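You operate a simulated robot arm through the tools that you are given. There is no shell and no other tool. Be economical: measure what you need, move in short steps, check, and stop when the job is done.

The job below is to be done with a simulated robot arm. You get a single attempt, and the scene is never put back.

Task
Start the intake elevator and run the intake hopper empty.
Fine: start it first, then open the black lever; shut the lever before you stop the elevator.

It is judged by the outcome, as a careful person would: the job done as asked, and still so three seconds after it is handed in. It fails if anything else is knocked over, pushed out of place, dropped, spilled or broken.

Robot
A 6-joint arm with a two-finger parallel gripper, fixed in place. Base frame: the origin is at the foot of the arm, x ahead of it, y to its left, z up. Units: mm, rad, N and s.
With the tool pointing down near the work surface it reaches from about 300 to 700 mm from the base axis. Its first joint turns from -2.897 to 2.897 rad. Payload 4.1 kg.
The tool frame sits at the grasp point between the pads (the TCP): z along the fingers, y along the line on which they close. The tips reach 23 mm beyond it. Largest opening 94 mm; finger width 38, thickness 10; the body of the gripper, 54 by 96 mm, starts 39 mm behind the TCP.
Orientation is that of the tool frame in the base frame, as a unit quaternion [x, y, z, w]. With the fingers straight down and closing along the base's y, the tool's x points along the base's -x, its y along +y and its z along -z.

Tools
- The arm moves only by the tool apply_moves. Its argument "steps" is a list of rows, each an object (a shift or turn left out is 0, a gripper value left out holds the last) with "offset": the shift along the tool's x, y, z in units of 150 mm (1.0 is 150 mm), a list of three; "angular": the turn, a rotation vector about the tool's x, y, z in units of 45 degrees (1.0 is 45 degrees), a list of three; "fingers": the finger opening in mm, from 0 to 94. In form: [{"offset": [dx, dy, dz], "angular": [wx, wy, wz], "fingers": fingers}, ...]. A call has 1 to 10 rows; each row is the pose to reach, as a shift and turn from the pose commanded when the call began, along the tool's axes at that moment. A call with a number of a shift or a turn outside -1 to 1 is refused whole. Rows are played at 5 a second. More than 50 mm and 0.15 rad between two rows, or a gripper value outside its range, and nothing of the call is played. Where a pose cannot be reached the arm comes as near as it can. A force on the tool above 40 N (or 10 N above the force at the start of the call, whichever is more), or a blocked arm, ends the call early, and 0.2 s more pass. The fingers move at their own pace (about 45 mm/s each) and stop on an object; they squeeze with about 36 N. The grip force told is the motor's: it shows also when the fingers shut on nothing. Time passes only in rows, and 0.2 s behind the last, so rows that repeat a pose let the fingers close. The reply holds the time, the measured pose of the TCP, the force on the tool along the base axes, the opening and the grip force, in the units named above and with some noise.
- Cameras (640 x 400 px; columns grow to the right, rows downward): "scene" is fixed at [48, 643.8, 1158.2]; the picture's right is [-0.53, -0.85, 0.00], its down [-0.64, 0.40, -0.65] and it looks along [0.55, -0.35, -0.76] (base axes); focal length 255 px, centre (320, 200). "wrist" rides on the gripper at [86, 16, -74] in the tool frame; the picture's right is [-0.18, 0.98, 0.00], its down [-0.58, -0.11, -0.81] and it looks along [-0.79, -0.15, 0.59] (tool axes); focal length 243 px, centre (320, 200). There is no depth. A picture from a camera that has moved, and an enlarged one, comes with that camera's place and axes in the base frame and with its lens. The place of the scene camera against the robot may be out by one fixed shift of up to 12 mm in any direction.
- grab_frame(camera): a new picture of that camera. The clock stands still meanwhile.
- raise_lower(by): slides the trunk up (or, below 0, down) by that many mm; the arm rides with it, the base frame stays. It gives what a move gives, with no picture.
- inspect(camera, box): a new picture of the part [left, top, right, bottom] of that camera's present view, enlarged. The clock stands still meanwhile.
- sign_off(): hands the job in; it is judged then, once.

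Work in short steps. Places have to be worked out from the pictures, the camera data and where the tool is seen: move nearer, look again, correct. Check each grasp and each placing, and mend what went wrong. You have 120 turns and 76 pictures in all, those below and enlarged ones among them. Open the gripper and draw the arm clear of the work before you hand the job in, unless the task says otherwise; then end with one line.

The tools are called after "Call:" by a JSON object that holds its "op" and its "data". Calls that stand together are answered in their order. apply_moves: Moves the arm, as the interface text tells. Its arguments: {"type":"object","properties":{"steps":{"type":"array","items":{"type":"object","properties":{"offset":{"type":"array","items":{"type":"number"}},"angular":{"type":"array","items":{"type":"number"}},"fingers":{"type":"number"}}}}},"required":["steps"]} The other tools are called the same way: raise_lower (by) slides the trunk up or down; grab_frame (camera) takes a picture; inspect (camera, box) takes an enlarged picture of a part of a camera's view; sign_off () hands the job in.

At the start:

```text
time: 0.0
position: [287.9, 339.6, 898.2]
tool_rot: [-0.001, 1.0, 0.001, 0.0]
contact_force: [0.2, 0.2, 0.0]
grip_width: 94.0
gripper_force: 0.1
trunk travel left (down, up): [-400.0, 190.0]
```

scene: 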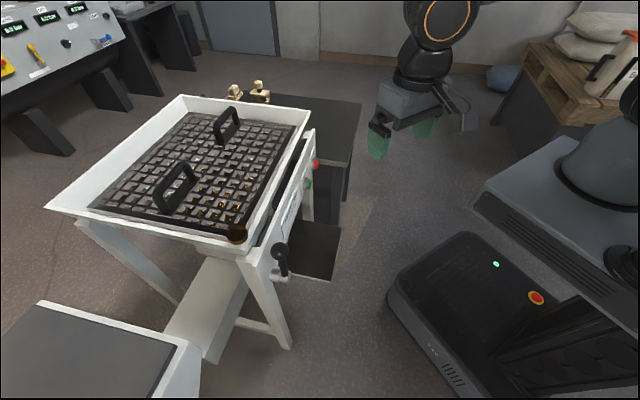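
wrist: 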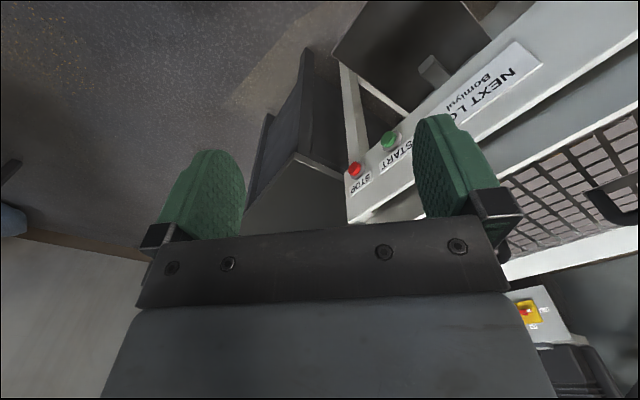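

I'll look closer at the panel with buttons, lever and the sign.

Call:
{"op": "inspect", "data": {"camera": "scene", "box": [200, 90, 380, 300]}}

Call:
{"op": "inspect", "data": {"camera": "wrist", "box": [330, 0, 640, 230]}}

Call:
{"op": "inspect", "data": {"camera": "scene", "box": [0, 0, 200, 130]}}

```text
1.90 times, centred on (290, 195) of scene
camera zoom: at [48.0, 643.8, 1158.2], right [-0.53, -0.85, 0.0], down [-0.64, 0.4, -0.65], along [0.55, -0.35, -0.76], focal length 485 px, centre (377, 210)
```

zoom: 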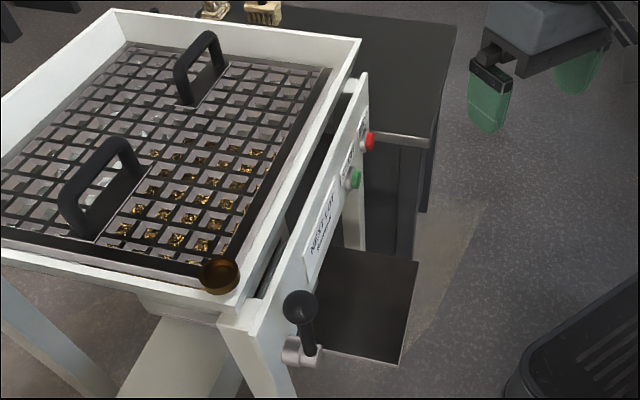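

```text
1.74 times, centred on (485, 115) of wrist
camera zoom: at [201.7, 355.7, 972.0], right [0.18, 0.98, 0.0], down [0.58, -0.11, 0.81], along [0.79, -0.15, -0.59], focal length 422 px, centre (33, 348)
```

zoom: 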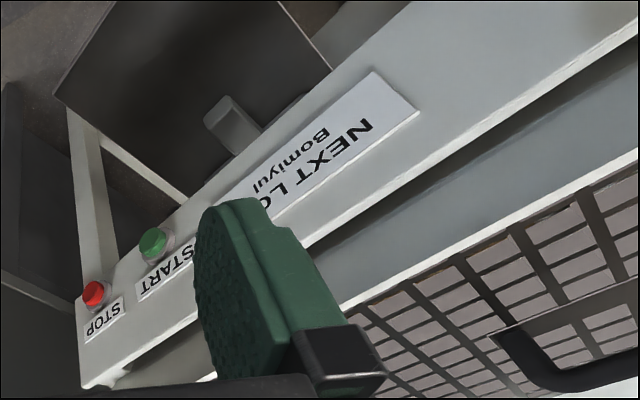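

```text
3.08 times, centred on (100, 65) of scene
camera zoom: at [48.0, 643.8, 1158.2], right [-0.53, -0.85, 0.0], down [-0.64, 0.4, -0.65], along [0.55, -0.35, -0.76], focal length 784 px, centre (997, 615)
```

zoom: 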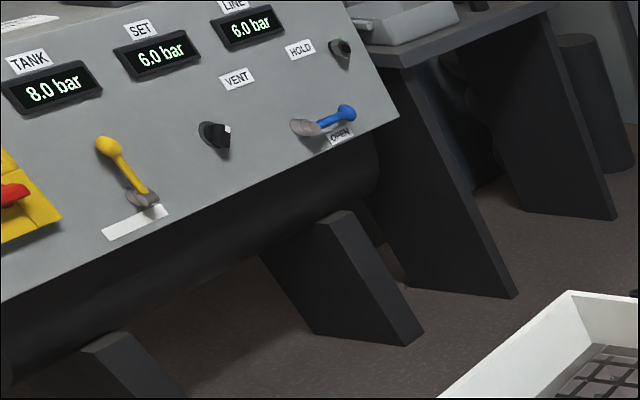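

The START button triangulates to about (474,415,663), STOP about (524,356,669), and the lever to roughly (310,575,700). The panel faces direction (-0.76,-0.65). I'll yaw the tool about 40° to square with the panel and look again.

Call:
{"op": "apply_moves", "data": {"steps": [{"angular": [0, 0, -0.18]}, {"angular": [0, 0, -0.36]}, {"angular": [0, 0, -0.54]}, {"angular": [0, 0, -0.72]}, {"angular": [0, 0, -0.9], "fingers": 0}, {"angular": [0, 0, -0.9], "fingers": 0}]}}

Call:
{"op": "grab_frame", "data": {"camera": "wrist"}}

```text
time: 1.4
position: [287.4, 338.9, 897.9]
tool_rot: [-0.348, 0.937, 0.0, 0.0]
contact_force: [0.0, 0.5, -0.5]
grip_width: 41.0
gripper_force: 0.2
trunk travel left (down, up): [-400.0, 190.0]
```

```text
70 pictures are left
camera wrist: at [211.9, 295.7, 971.8], right [-0.5, 0.87, 0.0], down [0.51, 0.3, 0.81], along [0.7, 0.4, -0.59], focal length 243 px, centre (320, 200)
```

wrist: 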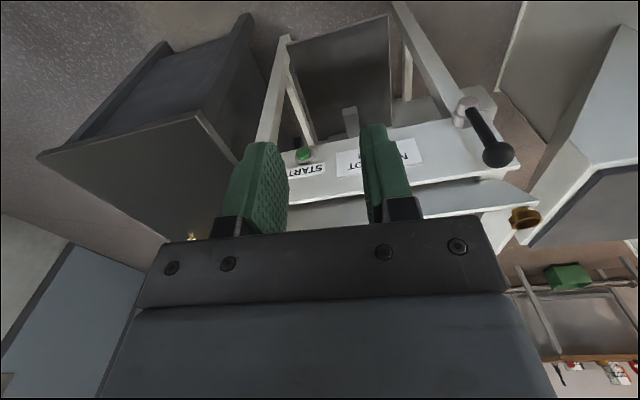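

The lever ball is at about (282,581,750), its hub about (288,585,650). I'll zoom in on the lever area and labels.

Call:
{"op": "inspect", "data": {"camera": "wrist", "box": [400, 60, 560, 260]}}

Call:
{"op": "inspect", "data": {"camera": "scene", "box": [215, 200, 315, 300]}}

```text
2.00 times, centred on (480, 160) of wrist
camera zoom: at [211.9, 295.7, 971.8], right [-0.5, 0.87, 0.0], down [0.51, 0.3, 0.81], along [0.7, 0.4, -0.59], focal length 485 px, centre (0, 280)
```

zoom: 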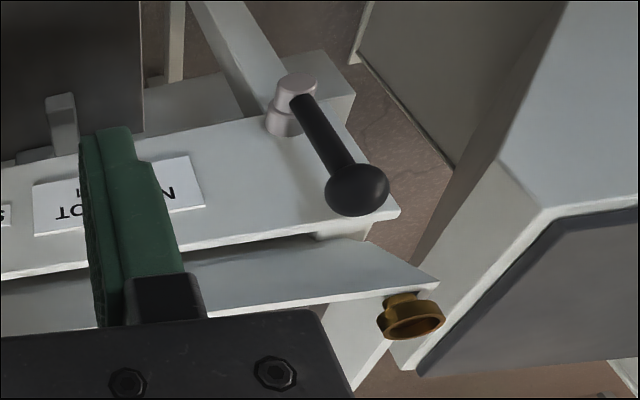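

```text
4.00 times, centred on (265, 250) of scene
camera zoom: at [48.0, 643.8, 1158.2], right [-0.53, -0.85, 0.0], down [-0.64, 0.4, -0.65], along [0.55, -0.35, -0.76], focal length 1019 px, centre (540, 0)
```

zoom: 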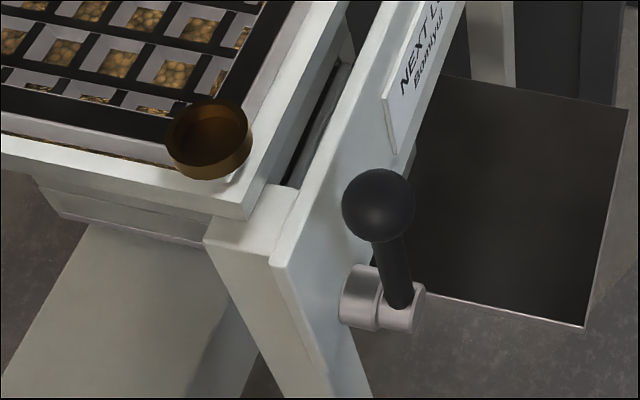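

The tool is square to the panel now. I'll close the fingers, tilt 45° toward the panel and come nearer to the START button.

Call:
{"op": "apply_moves", "data": {"steps": [{"offset": [-0.07, -0.064, 0.12], "angular": [0, -0.143, 0], "fingers": 0}, {"offset": [-0.14, -0.128, 0.23], "angular": [0, -0.286, 0]}, {"offset": [-0.21, -0.19, 0.34], "angular": [0, -0.43, 0]}, {"offset": [-0.28, -0.255, 0.46], "angular": [0, -0.57, 0]}, {"offset": [-0.36, -0.32, 0.57], "angular": [0, -0.714, 0]}, {"offset": [-0.43, -0.38, 0.69], "angular": [0, -0.857, 0]}, {"offset": [-0.5, -0.447, 0.8], "angular": [0, -1, 0]}, {"offset": [-0.5, -0.447, 0.8], "angular": [0, -1, 0]}]}}

Call:
{"op": "grab_frame", "data": {"camera": "wrist"}}

```text
time: 3.2
position: [377.0, 345.2, 779.1]
tool_rot: [-0.317, 0.868, 0.13, 0.36]
contact_force: [0.4, -0.6, 0.4]
grip_width: 0.0
gripper_force: 36.4
out of reach, approached as far as the arm can: row 5, 6, 7, 8
trunk travel left (down, up): [-400.0, 190.0]
```

```text
67 pictures are left
camera wrist: at [281.0, 286.0, 769.5], right [-0.53, 0.84, 0.13], down [-0.05, -0.18, 0.98], along [0.84, 0.52, 0.14], focal length 243 px, centre (320, 200)
```

wrist: 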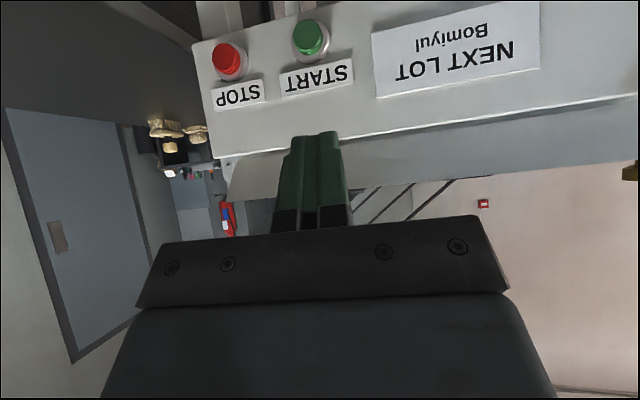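

The view is clear: STOP left, START next to it (picture is upside-down). The reach limit seems due to height, so I'll lower the trunk by 110 mm.

Call:
{"op": "raise_lower", "data": {"by": -110}}

Call:
{"op": "grab_frame", "data": {"camera": "wrist"}}

Call:
{"op": "grab_frame", "data": {"camera": "scene"}}

```text
time: 4.6
position: [378.5, 345.6, 668.6]
tool_rot: [-0.317, 0.867, 0.131, 0.36]
contact_force: [-0.5, 0.3, -0.8]
grip_width: 0.1
gripper_force: 36.0
trunk travel left (down, up): [-290.0, 300.0]
```

```text
66 pictures are left
camera wrist: at [281.0, 285.8, 659.8], right [-0.53, 0.84, 0.13], down [-0.05, -0.18, 0.98], along [0.84, 0.52, 0.14], focal length 243 px, centre (320, 200)
```

wrist: 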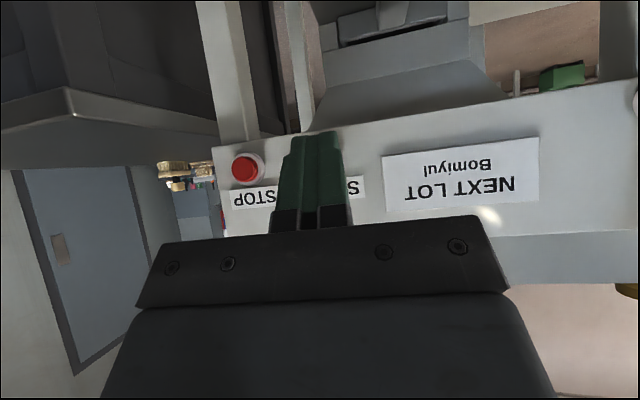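

```text
65 pictures are left
```

scene: 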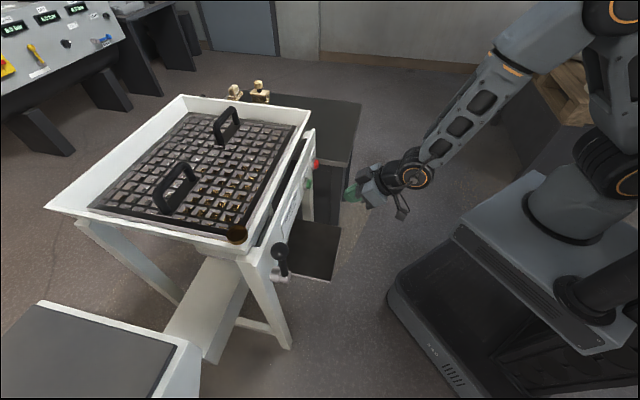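

From the views START lies about 90 mm ahead of the fingertips, 9 mm lower and 8 mm to the right. I'll advance 70 mm and check.

Call:
{"op": "apply_moves", "data": {"steps": [{"offset": [-0.1, -0.053, 0.124]}, {"offset": [-0.2, -0.053, 0.248]}, {"offset": [-0.287, -0.053, 0.372]}, {"offset": [-0.287, -0.053, 0.372]}]}}

Call:
{"op": "grab_frame", "data": {"camera": "wrist"}}

Call:
{"op": "inspect", "data": {"camera": "scene", "box": [260, 130, 420, 230]}}

```text
time: 5.6
position: [436.0, 385.8, 660.6]
tool_rot: [-0.318, 0.867, 0.13, 0.359]
contact_force: [-1.0, 0.4, 0.8]
grip_width: 0.0
gripper_force: 36.1
trunk travel left (down, up): [-290.0, 300.0]
```

```text
64 pictures are left
camera wrist: at [339.2, 325.3, 650.6], right [-0.53, 0.84, 0.13], down [-0.05, -0.18, 0.98], along [0.84, 0.52, 0.14], focal length 243 px, centre (320, 200)
```

wrist: 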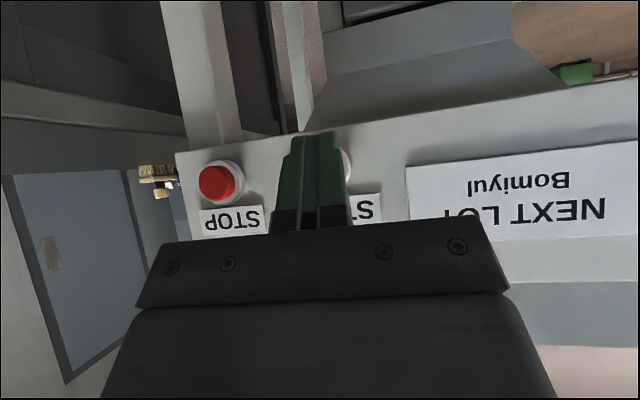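

```text
4.00 times, centred on (340, 180) of scene
camera zoom: at [48.0, 643.8, 1158.2], right [-0.53, -0.85, 0.0], down [-0.64, 0.4, -0.65], along [0.55, -0.35, -0.76], focal length 1019 px, centre (240, 280)
```

zoom: 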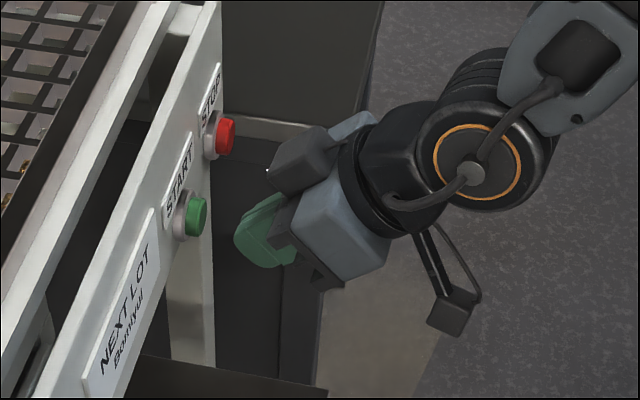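

Tip is aligned within about 2 mm of START. Now I press slowly forward in small increments and read the force.

Call:
{"op": "apply_moves", "data": {"steps": [{"offset": [-0.057, -0.013, 0.057]}, {"offset": [-0.085, -0.013, 0.085]}, {"offset": [-0.104, -0.013, 0.104]}, {"offset": [-0.118, -0.013, 0.118]}]}}

Call:
{"op": "inspect", "data": {"camera": "scene", "box": [260, 130, 420, 230]}}

```text
time: 6.6
position: [456.5, 399.9, 659.7]
tool_rot: [-0.317, 0.868, 0.13, 0.36]
contact_force: [-3.1, -2.0, -0.7]
grip_width: 0.0
gripper_force: 36.1
trunk travel left (down, up): [-290.0, 300.0]
```

```text
4.00 times, centred on (340, 180) of scene
camera zoom: at [48.0, 643.8, 1158.2], right [-0.53, -0.85, 0.0], down [-0.64, 0.4, -0.65], along [0.55, -0.35, -0.76], focal length 1019 px, centre (240, 280)
```

zoom: 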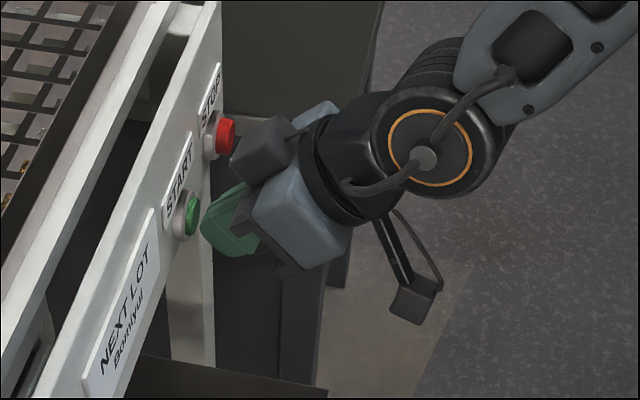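

Light contact (about 4 N) and the green button is already moving in. I'll press 8 mm further.

Call:
{"op": "apply_moves", "data": {"steps": [{"offset": [-0.014, 0, 0.014]}, {"offset": [-0.024, 0, 0.024]}, {"offset": [-0.038, 0, 0.038]}]}}

Call:
{"op": "grab_frame", "data": {"camera": "scene"}}

Call:
{"op": "inspect", "data": {"camera": "scene", "box": [260, 130, 420, 230]}}

```text
time: 7.5
position: [458.2, 400.5, 657.2]
tool_rot: [-0.32, 0.869, 0.128, 0.354]
contact_force: [-20.3, -17.9, 10.3]
grip_width: 0.2
gripper_force: 36.4
trunk travel left (down, up): [-290.0, 300.0]
stopped in row 3: the force on the tool passed its limit (the readings are from after the stop); the commanded pose is now the measured one
```

```text
61 pictures are left
```

scene: 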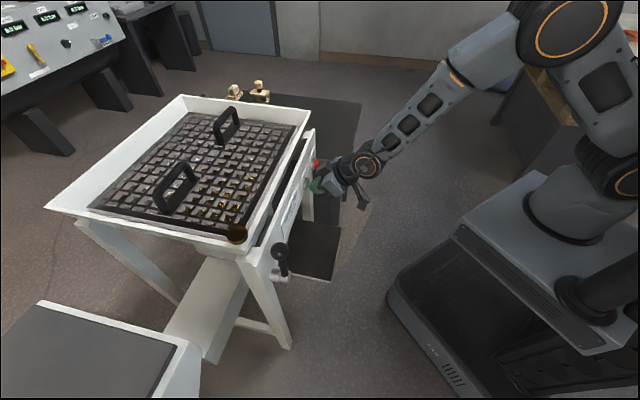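

```text
4.00 times, centred on (340, 180) of scene
camera zoom: at [48.0, 643.8, 1158.2], right [-0.53, -0.85, 0.0], down [-0.64, 0.4, -0.65], along [0.55, -0.35, -0.76], focal length 1019 px, centre (240, 280)
```

zoom: 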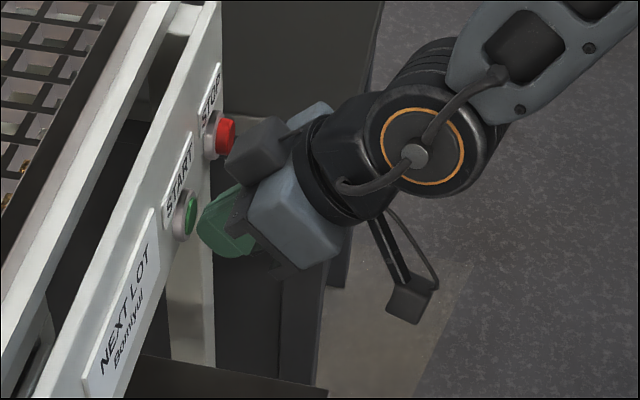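

Force limit hit with the button bottomed. Back off and check for signs of the elevator running.

Call:
{"op": "apply_moves", "data": {"steps": [{"offset": [0.15, 0, -0.15]}, {"offset": [0.35, 0, -0.35]}, {"offset": [0.5, 0, -0.5]}, {"offset": [0.5, 0, -0.5]}]}}

Call:
{"op": "grab_frame", "data": {"camera": "wrist"}}

Call:
{"op": "inspect", "data": {"camera": "scene", "box": [200, 60, 380, 290]}}

```text
time: 8.5
position: [376.8, 340.2, 658.8]
tool_rot: [-0.317, 0.869, 0.125, 0.357]
contact_force: [-0.1, 0.0, 0.1]
grip_width: 0.0
gripper_force: 35.8
out of reach, approached as far as the arm can: row 2, 3, 4
trunk travel left (down, up): [-290.0, 300.0]
```

```text
59 pictures are left
camera wrist: at [278.9, 279.9, 651.5], right [-0.53, 0.84, 0.12], down [-0.05, -0.17, 0.98], along [0.85, 0.51, 0.13], focal length 243 px, centre (320, 200)
```

wrist: 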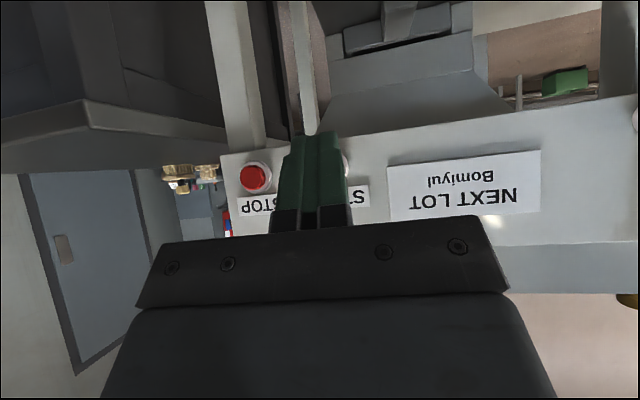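

```text
1.74 times, centred on (290, 175) of scene
camera zoom: at [48.0, 643.8, 1158.2], right [-0.53, -0.85, 0.0], down [-0.64, 0.4, -0.65], along [0.55, -0.35, -0.76], focal length 443 px, centre (372, 244)
```

zoom: 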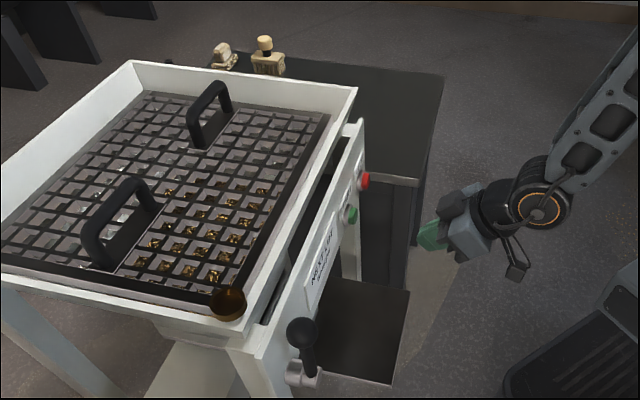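

I'll check whether the elevator parts change between two moments.

Call:
{"op": "inspect", "data": {"camera": "scene", "box": [200, 60, 380, 170]}}

Call:
{"op": "apply_moves", "data": {"steps": [{"offset": [0, 0, 0]}, {"offset": [0, 0, 0]}]}}

Call:
{"op": "inspect", "data": {"camera": "scene", "box": [200, 60, 380, 170]}}

Call:
{"op": "inspect", "data": {"camera": "wrist", "box": [140, 120, 280, 240]}}

```text
3.56 times, centred on (290, 115) of scene
camera zoom: at [48.0, 643.8, 1158.2], right [-0.53, -0.85, 0.0], down [-0.64, 0.4, -0.65], along [0.55, -0.35, -0.76], focal length 906 px, centre (427, 502)
```

zoom: 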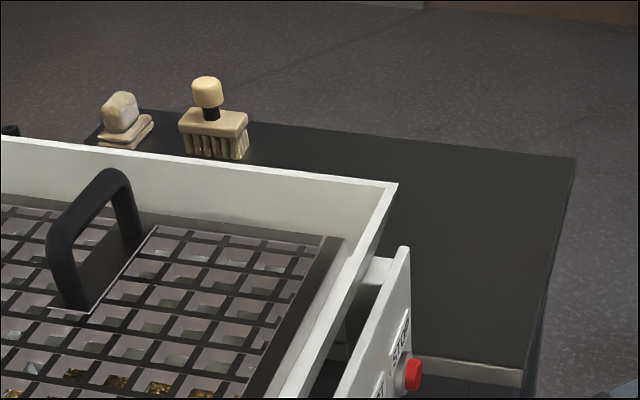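

```text
time: 9.1
position: [376.3, 339.7, 659.4]
tool_rot: [-0.317, 0.87, 0.125, 0.356]
contact_force: [0.1, 0.8, -0.4]
grip_width: 0.0
gripper_force: 36.1
trunk travel left (down, up): [-290.0, 300.0]
```

```text
3.56 times, centred on (290, 115) of scene
camera zoom: at [48.0, 643.8, 1158.2], right [-0.53, -0.85, 0.0], down [-0.64, 0.4, -0.65], along [0.55, -0.35, -0.76], focal length 906 px, centre (427, 502)
```

zoom: 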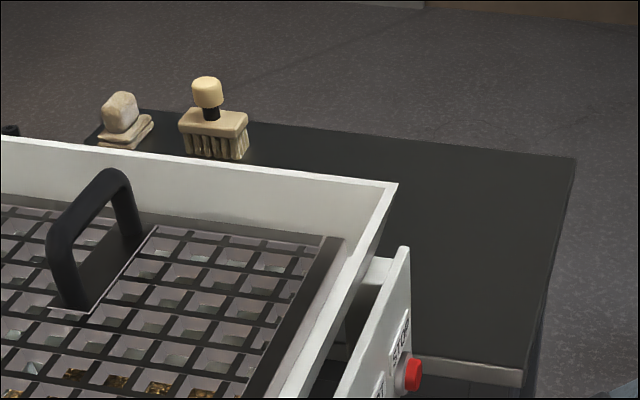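

```text
3.33 times, centred on (210, 180) of wrist
camera zoom: at [279.0, 280.0, 651.4], right [-0.53, 0.84, 0.12], down [-0.05, -0.17, 0.98], along [0.85, 0.51, 0.13], focal length 809 px, centre (687, 267)
```

zoom: 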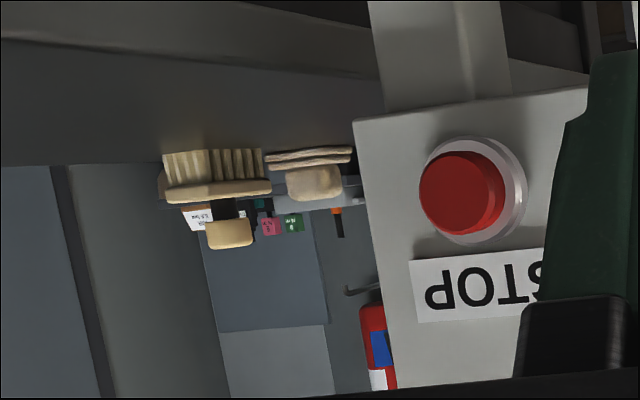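

Those are just cleaning brushes on a bench. I'll move sideways towards the lever and up, from where START and the lever should be visible together.

Call:
{"op": "apply_moves", "data": {"steps": [{"offset": [-0.08, 0.25, -0.08]}, {"offset": [-0.16, 0.5, -0.16]}, {"offset": [-0.24, 0.7, -0.24]}, {"offset": [-0.32, 0.85, -0.32]}, {"offset": [-0.4, 1.0, -0.4]}, {"offset": [-0.4, 1.0, -0.4]}]}}

Call:
{"op": "grab_frame", "data": {"camera": "wrist"}}

```text
time: 10.5
position: [280.0, 455.3, 744.9]
tool_rot: [-0.319, 0.869, 0.129, 0.356]
contact_force: [-0.4, -0.4, -0.3]
grip_width: 0.0
gripper_force: 35.8
trunk travel left (down, up): [-290.0, 300.0]
```

```text
54 pictures are left
camera wrist: at [183.1, 394.0, 736.7], right [-0.54, 0.84, 0.13], down [-0.05, -0.18, 0.98], along [0.84, 0.52, 0.13], focal length 243 px, centre (320, 200)
```

wrist: 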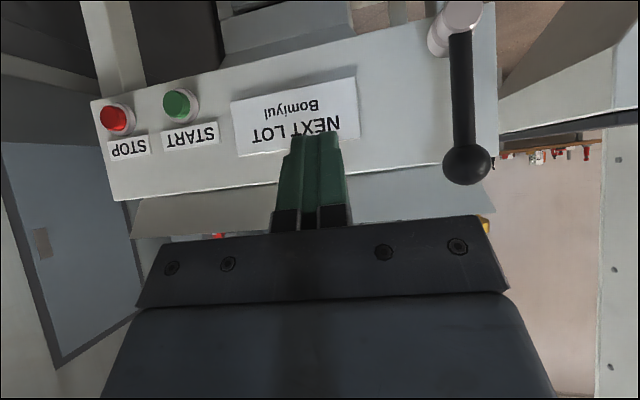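

Zooming on the buttons and what lies beneath/behind for indication of running.

Call:
{"op": "inspect", "data": {"camera": "wrist", "box": [80, 0, 380, 190]}}

Call:
{"op": "inspect", "data": {"camera": "wrist", "box": [380, 0, 640, 200]}}

Call:
{"op": "inspect", "data": {"camera": "scene", "box": [230, 160, 350, 300]}}

```text
2.11 times, centred on (230, 95) of wrist
camera zoom: at [183.1, 394.0, 736.7], right [-0.54, 0.84, 0.13], down [-0.05, -0.18, 0.98], along [0.84, 0.52, 0.13], focal length 511 px, centre (510, 421)
```

zoom: 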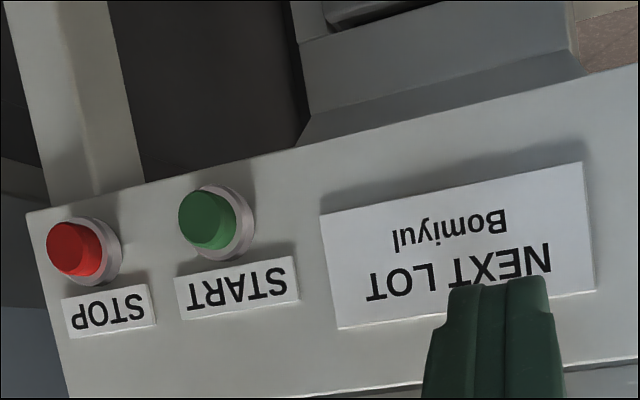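

```text
2.00 times, centred on (510, 100) of wrist
camera zoom: at [183.1, 394.0, 736.7], right [-0.54, 0.84, 0.13], down [-0.05, -0.18, 0.98], along [0.84, 0.52, 0.13], focal length 485 px, centre (-60, 400)
```

zoom: 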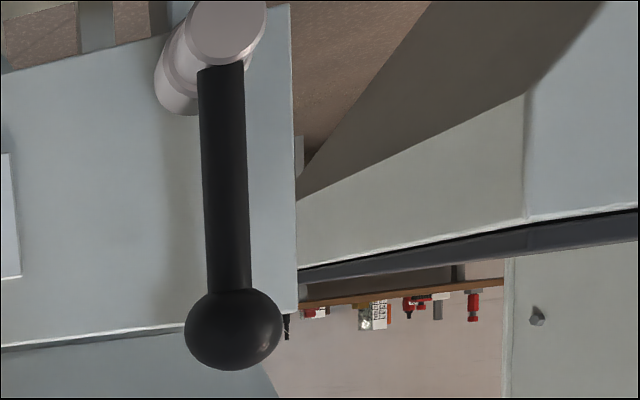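

```text
2.86 times, centred on (290, 230) of scene
camera zoom: at [48.0, 643.8, 1158.2], right [-0.53, -0.85, 0.0], down [-0.64, 0.4, -0.65], along [0.55, -0.35, -0.76], focal length 728 px, centre (406, 114)
```

zoom: 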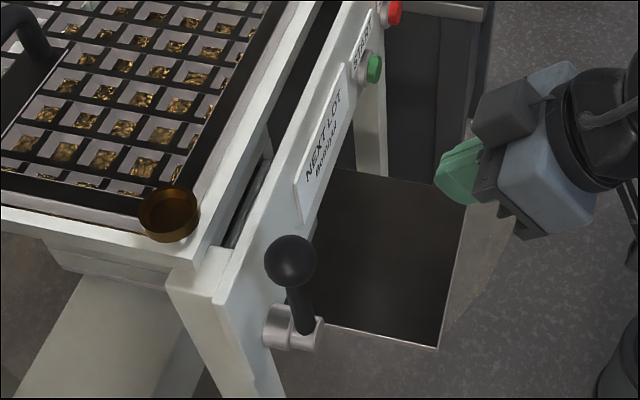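

The amber object at the corner could be a running beacon; I'll zoom in on it.

Call:
{"op": "inspect", "data": {"camera": "scene", "box": [215, 215, 260, 250]}}

Call:
{"op": "inspect", "data": {"camera": "scene", "box": [280, 140, 360, 290]}}

```text
11.43 times, centred on (238, 232) of scene
camera zoom: at [48.0, 643.8, 1158.2], right [-0.53, -0.85, 0.0], down [-0.64, 0.4, -0.65], along [0.55, -0.35, -0.76], focal length 2910 px, centre (1263, -171)
```

zoom: 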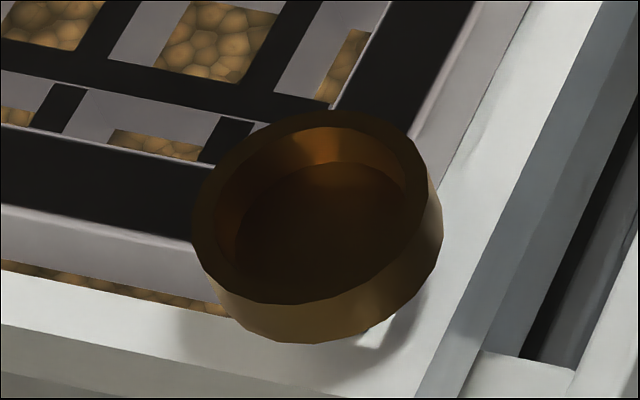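

```text
2.67 times, centred on (320, 215) of scene
camera zoom: at [48.0, 643.8, 1158.2], right [-0.53, -0.85, 0.0], down [-0.64, 0.4, -0.65], along [0.55, -0.35, -0.76], focal length 679 px, centre (320, 160)
```

zoom: 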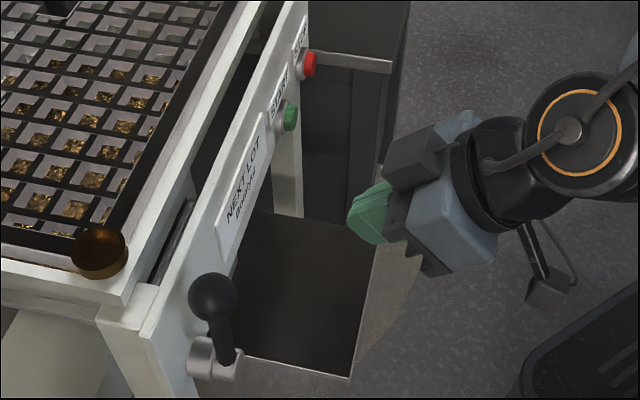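

I can't tell yet whether the elevator is running; I'll lower the camera to look under the panel where the elevator boot should be.

Call:
{"op": "raise_lower", "data": {"by": -130}}

Call:
{"op": "grab_frame", "data": {"camera": "wrist"}}

```text
time: 12.1
position: [279.6, 455.3, 615.4]
tool_rot: [-0.319, 0.869, 0.129, 0.356]
contact_force: [-0.1, 0.4, 0.1]
grip_width: 0.0
gripper_force: 36.1
trunk travel left (down, up): [-160.0, 430.0]
```

```text
48 pictures are left
camera wrist: at [183.2, 393.8, 606.5], right [-0.54, 0.84, 0.13], down [-0.05, -0.18, 0.98], along [0.84, 0.52, 0.13], focal length 243 px, centre (320, 200)
```

wrist: 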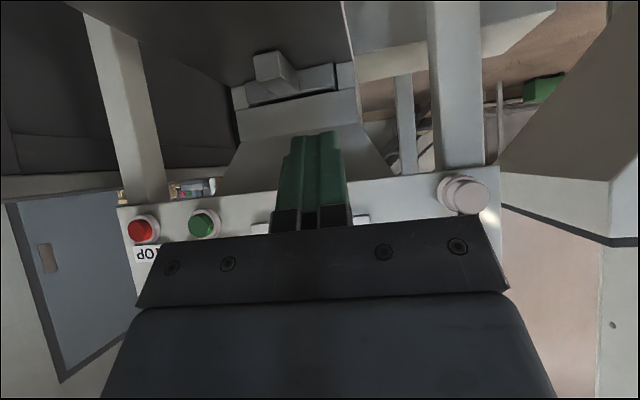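

I see the hopper outlet, slide gate and dark chute. I'll take two zooms separated in time of the dark elevator area.

Call:
{"op": "inspect", "data": {"camera": "wrist", "box": [0, 0, 360, 220]}}

Call:
{"op": "inspect", "data": {"camera": "wrist", "box": [340, 0, 640, 220]}}

```text
1.78 times, centred on (180, 110) of wrist
camera zoom: at [183.2, 393.8, 606.5], right [-0.54, 0.84, 0.13], down [-0.05, -0.18, 0.98], along [0.84, 0.52, 0.13], focal length 431 px, centre (569, 360)
```

zoom: 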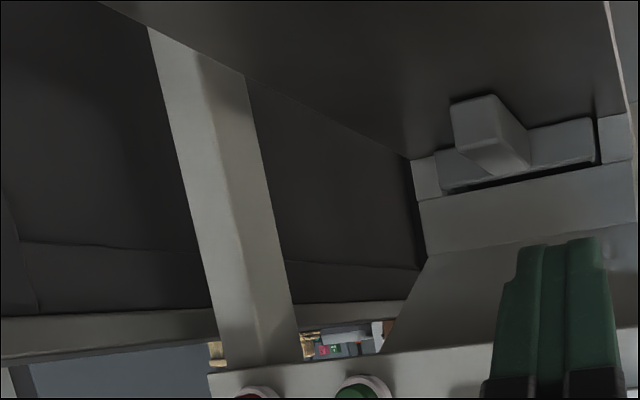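

```text
1.82 times, centred on (490, 110) of wrist
camera zoom: at [183.2, 393.8, 606.5], right [-0.54, 0.84, 0.13], down [-0.05, -0.18, 0.98], along [0.84, 0.52, 0.13], focal length 441 px, centre (11, 364)
```

zoom: 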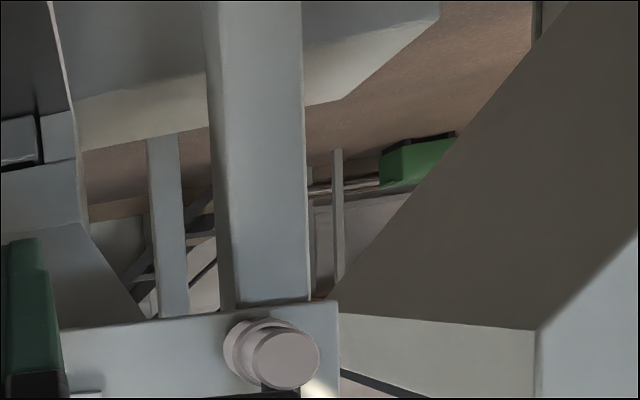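

No visible indicator, but the button was pushed to its stop, so the start should have registered. The lever hub sits at n≈601, l≈264, z≈643 (n into the panel, l to the left) and the ball at z≈750. I'll bring the closed fingers to the right side of the stem, just short of contact.

Call:
{"op": "apply_moves", "data": {"steps": [{"offset": [-0.2, 0.14, -0.2]}, {"offset": [-0.387, 0.28, -0.387]}, {"offset": [-0.5, 0.35, -0.27]}, {"offset": [-0.64, 0.43, -0.13]}, {"offset": [-0.778, 0.453, 0.005]}, {"offset": [-0.778, 0.453, 0.005]}]}}

Call:
{"op": "grab_frame", "data": {"camera": "wrist"}}

Call:
{"op": "inspect", "data": {"camera": "scene", "box": [200, 180, 360, 300]}}

```text
time: 13.4
position: [298.4, 559.4, 696.7]
tool_rot: [-0.319, 0.869, 0.129, 0.356]
contact_force: [0.1, -0.5, 0.0]
grip_width: 0.1
gripper_force: 35.7
trunk travel left (down, up): [-160.0, 430.0]
```

```text
45 pictures are left
camera wrist: at [202.3, 499.9, 687.6], right [-0.54, 0.84, 0.13], down [-0.05, -0.18, 0.98], along [0.84, 0.52, 0.13], focal length 243 px, centre (320, 200)
```

wrist: 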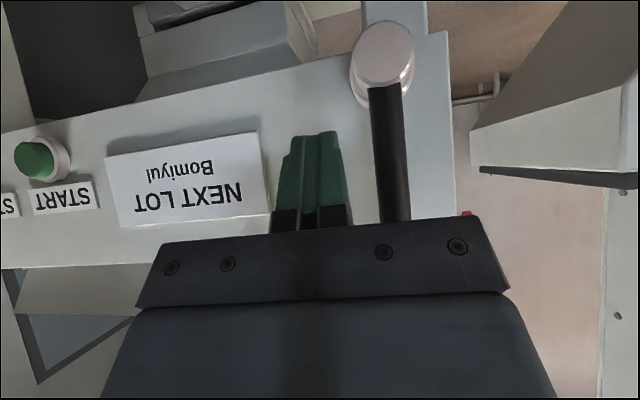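

```text
3.33 times, centred on (280, 240) of scene
camera zoom: at [48.0, 643.8, 1158.2], right [-0.53, -0.85, 0.0], down [-0.64, 0.4, -0.65], along [0.55, -0.35, -0.76], focal length 849 px, centre (453, 67)
```

zoom: 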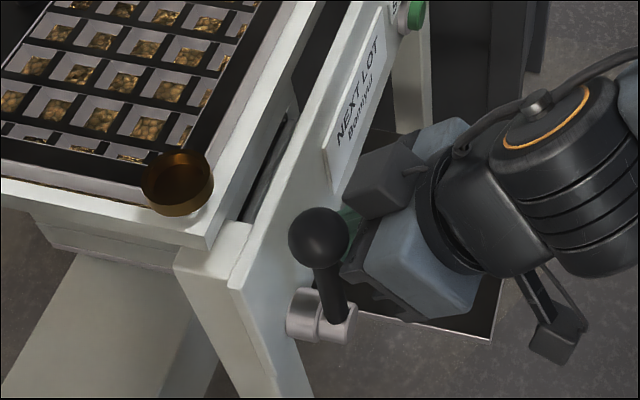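

In place beside the stem. Now a gentle push to the left (+l) to feel whether the lever yields that way.

Call:
{"op": "apply_moves", "data": {"steps": [{"offset": [0, 0.06, 0]}, {"offset": [0, 0.11, 0]}, {"offset": [0, 0.15, 0]}, {"offset": [0, 0.19, 0]}, {"offset": [0, 0.23, 0]}]}}

Call:
{"op": "inspect", "data": {"camera": "scene", "box": [200, 180, 360, 300]}}

```text
time: 14.1
position: [292.5, 565.5, 695.6]
tool_rot: [-0.312, 0.872, 0.124, 0.355]
contact_force: [4.5, -32.4, 8.3]
grip_width: 0.1
gripper_force: 36.3
trunk travel left (down, up): [-160.0, 430.0]
stopped in row 3: the force on the tool passed its limit (the readings are from after the stop); the commanded pose is now the measured one
```

```text
3.33 times, centred on (280, 240) of scene
camera zoom: at [48.0, 643.8, 1158.2], right [-0.53, -0.85, 0.0], down [-0.64, 0.4, -0.65], along [0.55, -0.35, -0.76], focal length 849 px, centre (453, 67)
```

zoom: 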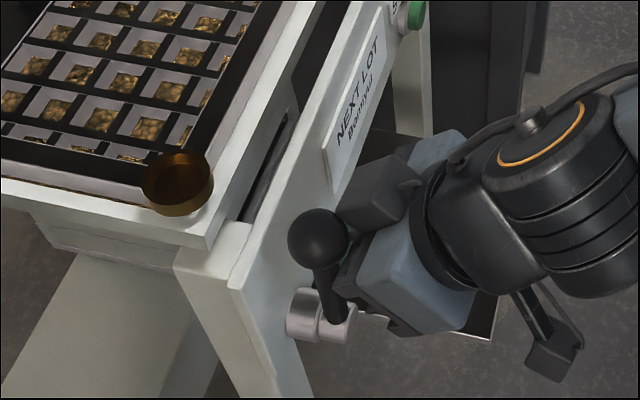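

The lever is blocked to the left, so it opens toward the right (-l). I'll back off and go around to the left side of the stem.

Call:
{"op": "apply_moves", "data": {"steps": [{"offset": [0, -0.08, 0]}, {"offset": [0.17, -0.08, -0.17]}, {"offset": [0.35, -0.08, -0.35]}, {"offset": [0.35, 0.12, -0.35]}, {"offset": [0.35, 0.33, -0.35]}, {"offset": [0.35, 0.33, -0.35]}]}}

Call:
{"op": "grab_frame", "data": {"camera": "wrist"}}

```text
time: 15.5
position: [201.8, 561.6, 695.7]
tool_rot: [-0.316, 0.871, 0.124, 0.356]
contact_force: [0.1, -0.2, 0.3]
grip_width: 0.0
gripper_force: 35.7
trunk travel left (down, up): [-160.0, 430.0]
```

```text
42 pictures are left
camera wrist: at [105.3, 501.2, 687.5], right [-0.53, 0.84, 0.12], down [-0.05, -0.17, 0.98], along [0.85, 0.51, 0.13], focal length 243 px, centre (320, 200)
```

wrist: 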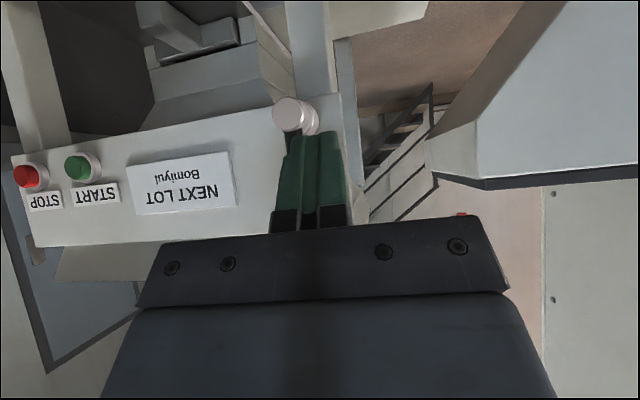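

I'm left of the lever now. The best contact is the ball itself, using the finger side while the gripper body stays clear, so I'll raise and move forward to just left of the ball.

Call:
{"op": "apply_moves", "data": {"steps": [{"offset": [-0.13, 0.06, -0.13]}, {"offset": [-0.264, 0.13, -0.264]}, {"offset": [-0.43, 0.13, -0.1]}, {"offset": [-0.589, 0.13, 0.061]}, {"offset": [-0.589, 0.13, 0.061]}]}}

Call:
{"op": "grab_frame", "data": {"camera": "wrist"}}

Call:
{"op": "inspect", "data": {"camera": "scene", "box": [200, 180, 360, 300]}}

```text
time: 16.7
position: [242.6, 620.2, 749.3]
tool_rot: [-0.316, 0.871, 0.124, 0.355]
contact_force: [-0.3, 0.0, -0.2]
grip_width: 0.0
gripper_force: 35.8
trunk travel left (down, up): [-160.0, 430.0]
```

```text
41 pictures are left
camera wrist: at [146.2, 560.3, 742.2], right [-0.53, 0.84, 0.12], down [-0.05, -0.17, 0.98], along [0.85, 0.51, 0.13], focal length 243 px, centre (320, 200)
```

wrist: 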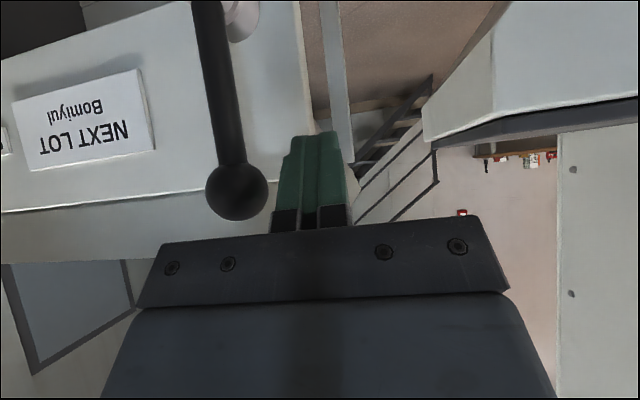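

```text
3.33 times, centred on (280, 240) of scene
camera zoom: at [48.0, 643.8, 1158.2], right [-0.53, -0.85, 0.0], down [-0.64, 0.4, -0.65], along [0.55, -0.35, -0.76], focal length 849 px, centre (453, 67)
```

zoom: 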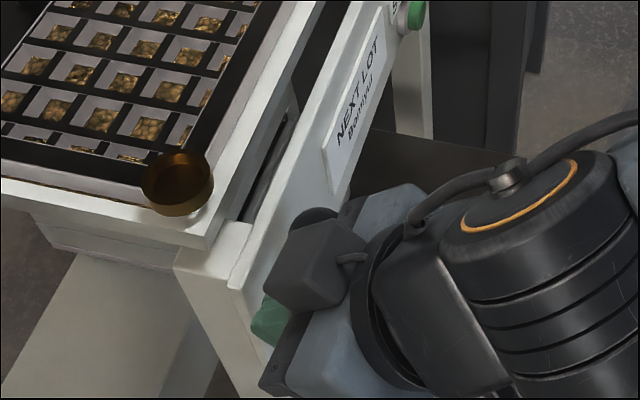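

The ball is about 20 mm from the finger's right face. I push gently right (-l) about 35 mm while watching force.

Call:
{"op": "apply_moves", "data": {"steps": [{"offset": [0, -0.09, 0]}, {"offset": [0, -0.14, 0]}, {"offset": [0, -0.18, 0]}, {"offset": [0, -0.22, 0]}, {"offset": [0, -0.26, 0]}]}}

Call:
{"op": "grab_frame", "data": {"camera": "wrist"}}

```text
time: 17.9
position: [268.3, 589.7, 749.7]
tool_rot: [-0.316, 0.871, 0.125, 0.355]
contact_force: [-0.7, 0.4, 0.5]
grip_width: 0.1
gripper_force: 36.1
trunk travel left (down, up): [-160.0, 430.0]
```

```text
39 pictures are left
camera wrist: at [170.8, 530.5, 742.0], right [-0.53, 0.84, 0.12], down [-0.05, -0.17, 0.98], along [0.85, 0.51, 0.13], focal length 243 px, centre (320, 200)
```

wrist: 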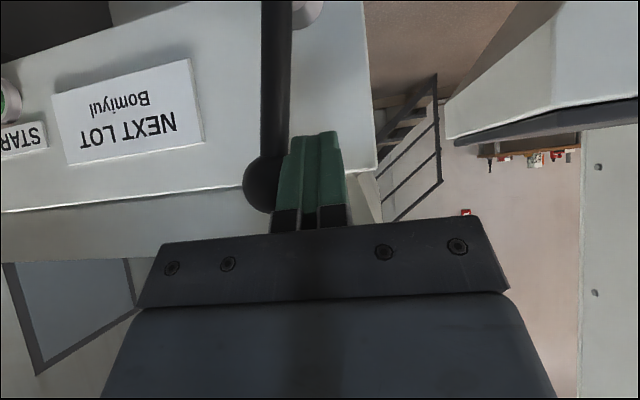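

The lever yields freely to the right (about 12° so far). I continue pushing along the arc, going over the top of the ball to bring it down to horizontal.

Call:
{"op": "apply_moves", "data": {"steps": [{"offset": [0, -0.12, 0]}, {"offset": [0, -0.24, 0]}, {"offset": [0.02, -0.32, 0.02]}, {"offset": [0.042, -0.4, 0.042]}, {"offset": [0.08, -0.48, 0.08]}, {"offset": [0.118, -0.553, 0.118]}]}}

Call:
{"op": "grab_frame", "data": {"camera": "wrist"}}

Call:
{"op": "grab_frame", "data": {"camera": "scene"}}

```text
time: 19.3
position: [318.8, 527.1, 728.1]
tool_rot: [-0.317, 0.87, 0.127, 0.356]
contact_force: [-7.8, 8.8, 6.8]
grip_width: 0.0
gripper_force: 35.9
trunk travel left (down, up): [-160.0, 430.0]
```

```text
38 pictures are left
camera wrist: at [221.9, 467.2, 719.3], right [-0.53, 0.84, 0.13], down [-0.05, -0.18, 0.98], along [0.85, 0.52, 0.13], focal length 243 px, centre (320, 200)
```

wrist: 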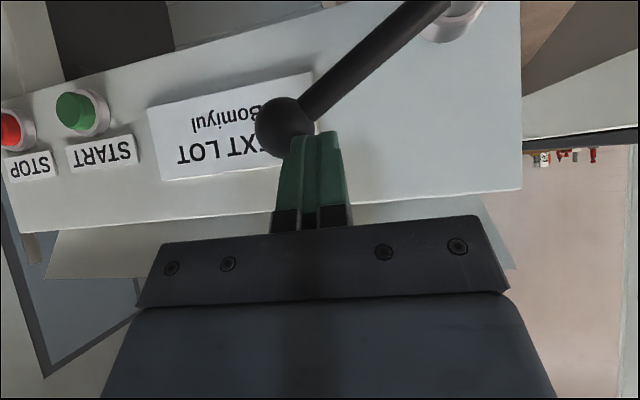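

```text
37 pictures are left
```

scene: 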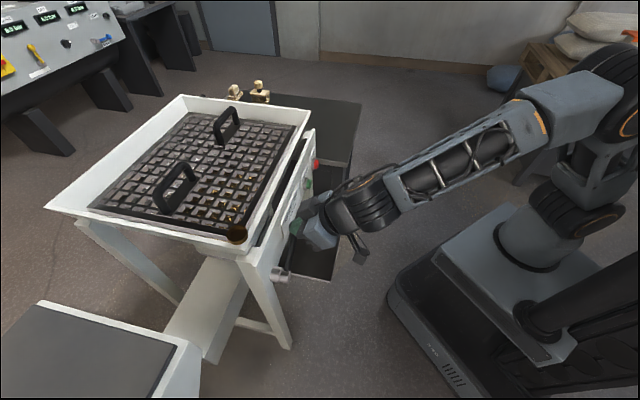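

Lever is at roughly 55–60°. Continuing down to its end stop.

Call:
{"op": "apply_moves", "data": {"steps": [{"offset": [0.047, -0.06, 0.047]}, {"offset": [0.094, -0.11, 0.094]}, {"offset": [0.14, -0.15, 0.14]}, {"offset": [0.18, -0.18, 0.18]}, {"offset": [0.22, -0.205, 0.22]}, {"offset": [0.255, -0.225, 0.255]}]}}

Call:
{"op": "grab_frame", "data": {"camera": "wrist"}}

Call:
{"op": "inspect", "data": {"camera": "scene", "box": [30, 80, 370, 300]}}

```text
time: 19.7
position: [319.4, 526.1, 727.7]
tool_rot: [-0.319, 0.866, 0.138, 0.36]
contact_force: [-35.3, -1.3, 10.0]
grip_width: 0.0
gripper_force: 35.8
trunk travel left (down, up): [-160.0, 430.0]
stopped in row 2: the force on the tool passed its limit (the readings are from after the stop); the commanded pose is now the measured one
```

```text
36 pictures are left
camera wrist: at [223.0, 465.2, 717.3], right [-0.54, 0.83, 0.14], down [-0.05, -0.2, 0.98], along [0.84, 0.52, 0.15], focal length 243 px, centre (320, 200)
```

wrist: 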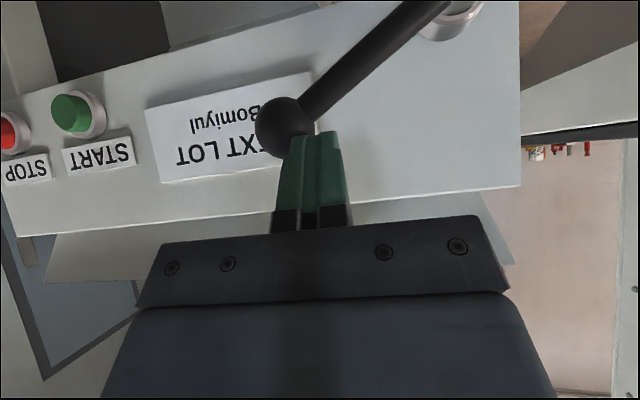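

```text
1.82 times, centred on (200, 190) of scene
camera zoom: at [48.0, 643.8, 1158.2], right [-0.53, -0.85, 0.0], down [-0.64, 0.4, -0.65], along [0.55, -0.35, -0.76], focal length 463 px, centre (538, 218)
```

zoom: 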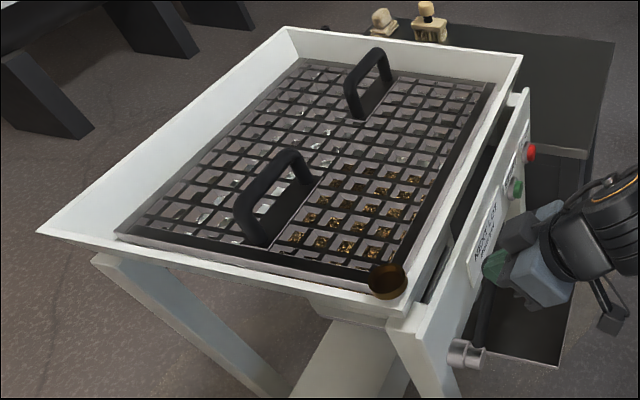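

The lever is at about 60° and either at its stop or wedged. I'll lift off a little and look at whether grain is flowing.

Call:
{"op": "apply_moves", "data": {"steps": [{"offset": [-0.08, 0.06, -0.08]}, {"offset": [-0.16, 0.06, -0.2]}, {"offset": [-0.16, 0.06, -0.25]}]}}

Call:
{"op": "grab_frame", "data": {"camera": "wrist"}}

Call:
{"op": "inspect", "data": {"camera": "scene", "box": [30, 80, 370, 300]}}

```text
time: 20.5
position: [309.6, 525.3, 768.3]
tool_rot: [-0.317, 0.868, 0.135, 0.358]
contact_force: [0.0, -0.2, 0.2]
grip_width: 0.1
gripper_force: 36.1
trunk travel left (down, up): [-160.0, 430.0]
```

```text
34 pictures are left
camera wrist: at [213.6, 465.1, 758.4], right [-0.54, 0.83, 0.13], down [-0.05, -0.19, 0.98], along [0.84, 0.52, 0.14], focal length 243 px, centre (320, 200)
```

wrist: 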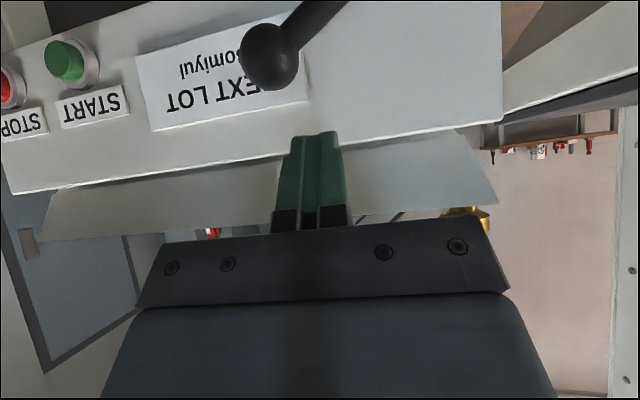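

```text
1.82 times, centred on (200, 190) of scene
camera zoom: at [48.0, 643.8, 1158.2], right [-0.53, -0.85, 0.0], down [-0.64, 0.4, -0.65], along [0.55, -0.35, -0.76], focal length 463 px, centre (538, 218)
```

zoom: 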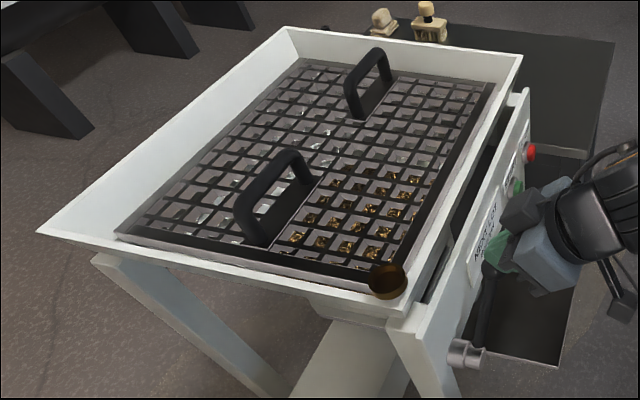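

The grain in the hopper is visibly dropping, so the gate is open. I'll retract and look underneath to verify that the elevator takes the grain away.

Call:
{"op": "apply_moves", "data": {"steps": [{"offset": [0.16, 0, -0.16]}, {"offset": [0.33, 0, -0.33]}]}}

Call:
{"op": "raise_lower", "data": {"by": -130}}

Call:
{"op": "grab_frame", "data": {"camera": "wrist"}}

Call:
{"op": "inspect", "data": {"camera": "scene", "box": [30, 80, 370, 300]}}

```text
time: 21.1
position: [256.8, 480.0, 768.4]
tool_rot: [-0.316, 0.868, 0.134, 0.359]
contact_force: [-0.4, -0.4, 0.7]
grip_width: 0.0
gripper_force: 35.7
trunk travel left (down, up): [-160.0, 430.0]
```

```text
time: 22.7
position: [256.6, 479.6, 637.5]
tool_rot: [-0.316, 0.868, 0.133, 0.36]
contact_force: [-0.1, 0.9, -0.2]
grip_width: 0.2
gripper_force: 35.8
trunk travel left (down, up): [-30.0, 560.0]
```

```text
32 pictures are left
camera wrist: at [160.5, 419.8, 628.6], right [-0.54, 0.83, 0.14], down [-0.05, -0.19, 0.98], along [0.84, 0.52, 0.14], focal length 243 px, centre (320, 200)
```

wrist: 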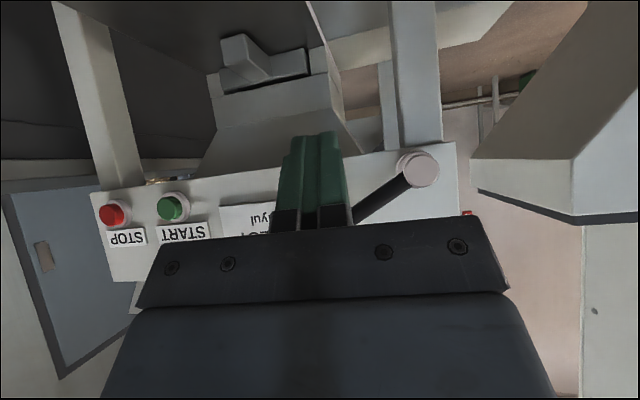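

```text
1.82 times, centred on (200, 190) of scene
camera zoom: at [48.0, 643.8, 1158.2], right [-0.53, -0.85, 0.0], down [-0.64, 0.4, -0.65], along [0.55, -0.35, -0.76], focal length 463 px, centre (538, 218)
```

zoom: 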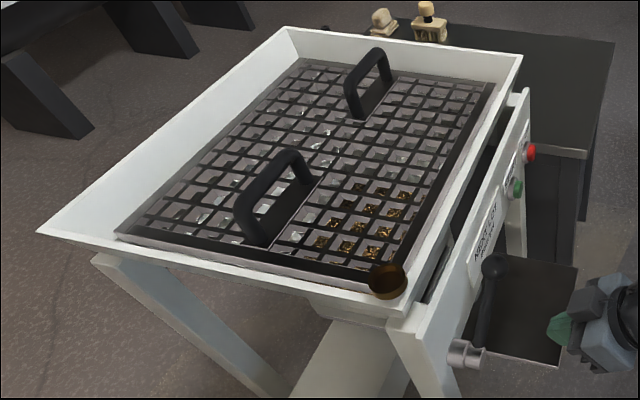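

Grain level keeps falling, no spill seen. I wait and recheck.

Call:
{"op": "apply_moves", "data": {"steps": [{"offset": [0, 0, 0]}, {"offset": [0, 0, 0]}, {"offset": [0, 0, 0]}, {"offset": [0, 0, 0]}, {"offset": [0, 0, 0]}, {"offset": [0, 0, 0]}, {"offset": [0, 0, 0]}, {"offset": [0, 0, 0]}, {"offset": [0, 0, 0]}, {"offset": [0, 0, 0]}]}}

Call:
{"op": "apply_moves", "data": {"steps": [{"offset": [0, 0, 0]}, {"offset": [0, 0, 0]}, {"offset": [0, 0, 0]}, {"offset": [0, 0, 0]}, {"offset": [0, 0, 0]}, {"offset": [0, 0, 0]}, {"offset": [0, 0, 0]}, {"offset": [0, 0, 0]}, {"offset": [0, 0, 0]}, {"offset": [0, 0, 0]}]}}

Call:
{"op": "inspect", "data": {"camera": "scene", "box": [80, 90, 330, 280]}}

```text
time: 24.9
position: [257.1, 479.6, 637.4]
tool_rot: [-0.317, 0.867, 0.134, 0.36]
contact_force: [0.4, -0.7, 0.0]
grip_width: 0.3
gripper_force: 36.1
trunk travel left (down, up): [-30.0, 560.0]
```

```text
time: 27.1
position: [256.1, 479.4, 639.0]
tool_rot: [-0.316, 0.868, 0.134, 0.36]
contact_force: [0.8, 1.1, -0.1]
grip_width: 0.1
gripper_force: 36.3
trunk travel left (down, up): [-30.0, 560.0]
```

```text
2.11 times, centred on (205, 185) of scene
camera zoom: at [48.0, 643.8, 1158.2], right [-0.53, -0.85, 0.0], down [-0.64, 0.4, -0.65], along [0.55, -0.35, -0.76], focal length 536 px, centre (562, 232)
```

zoom: 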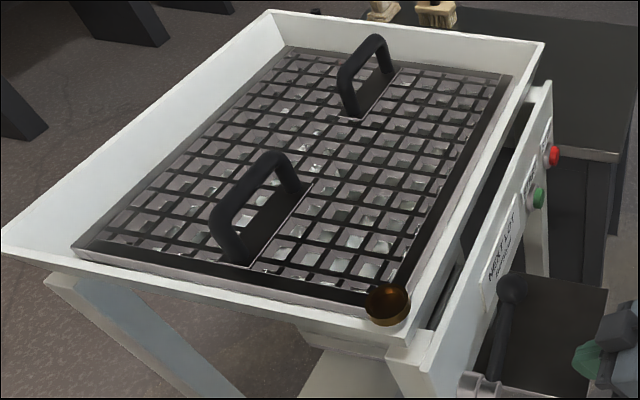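

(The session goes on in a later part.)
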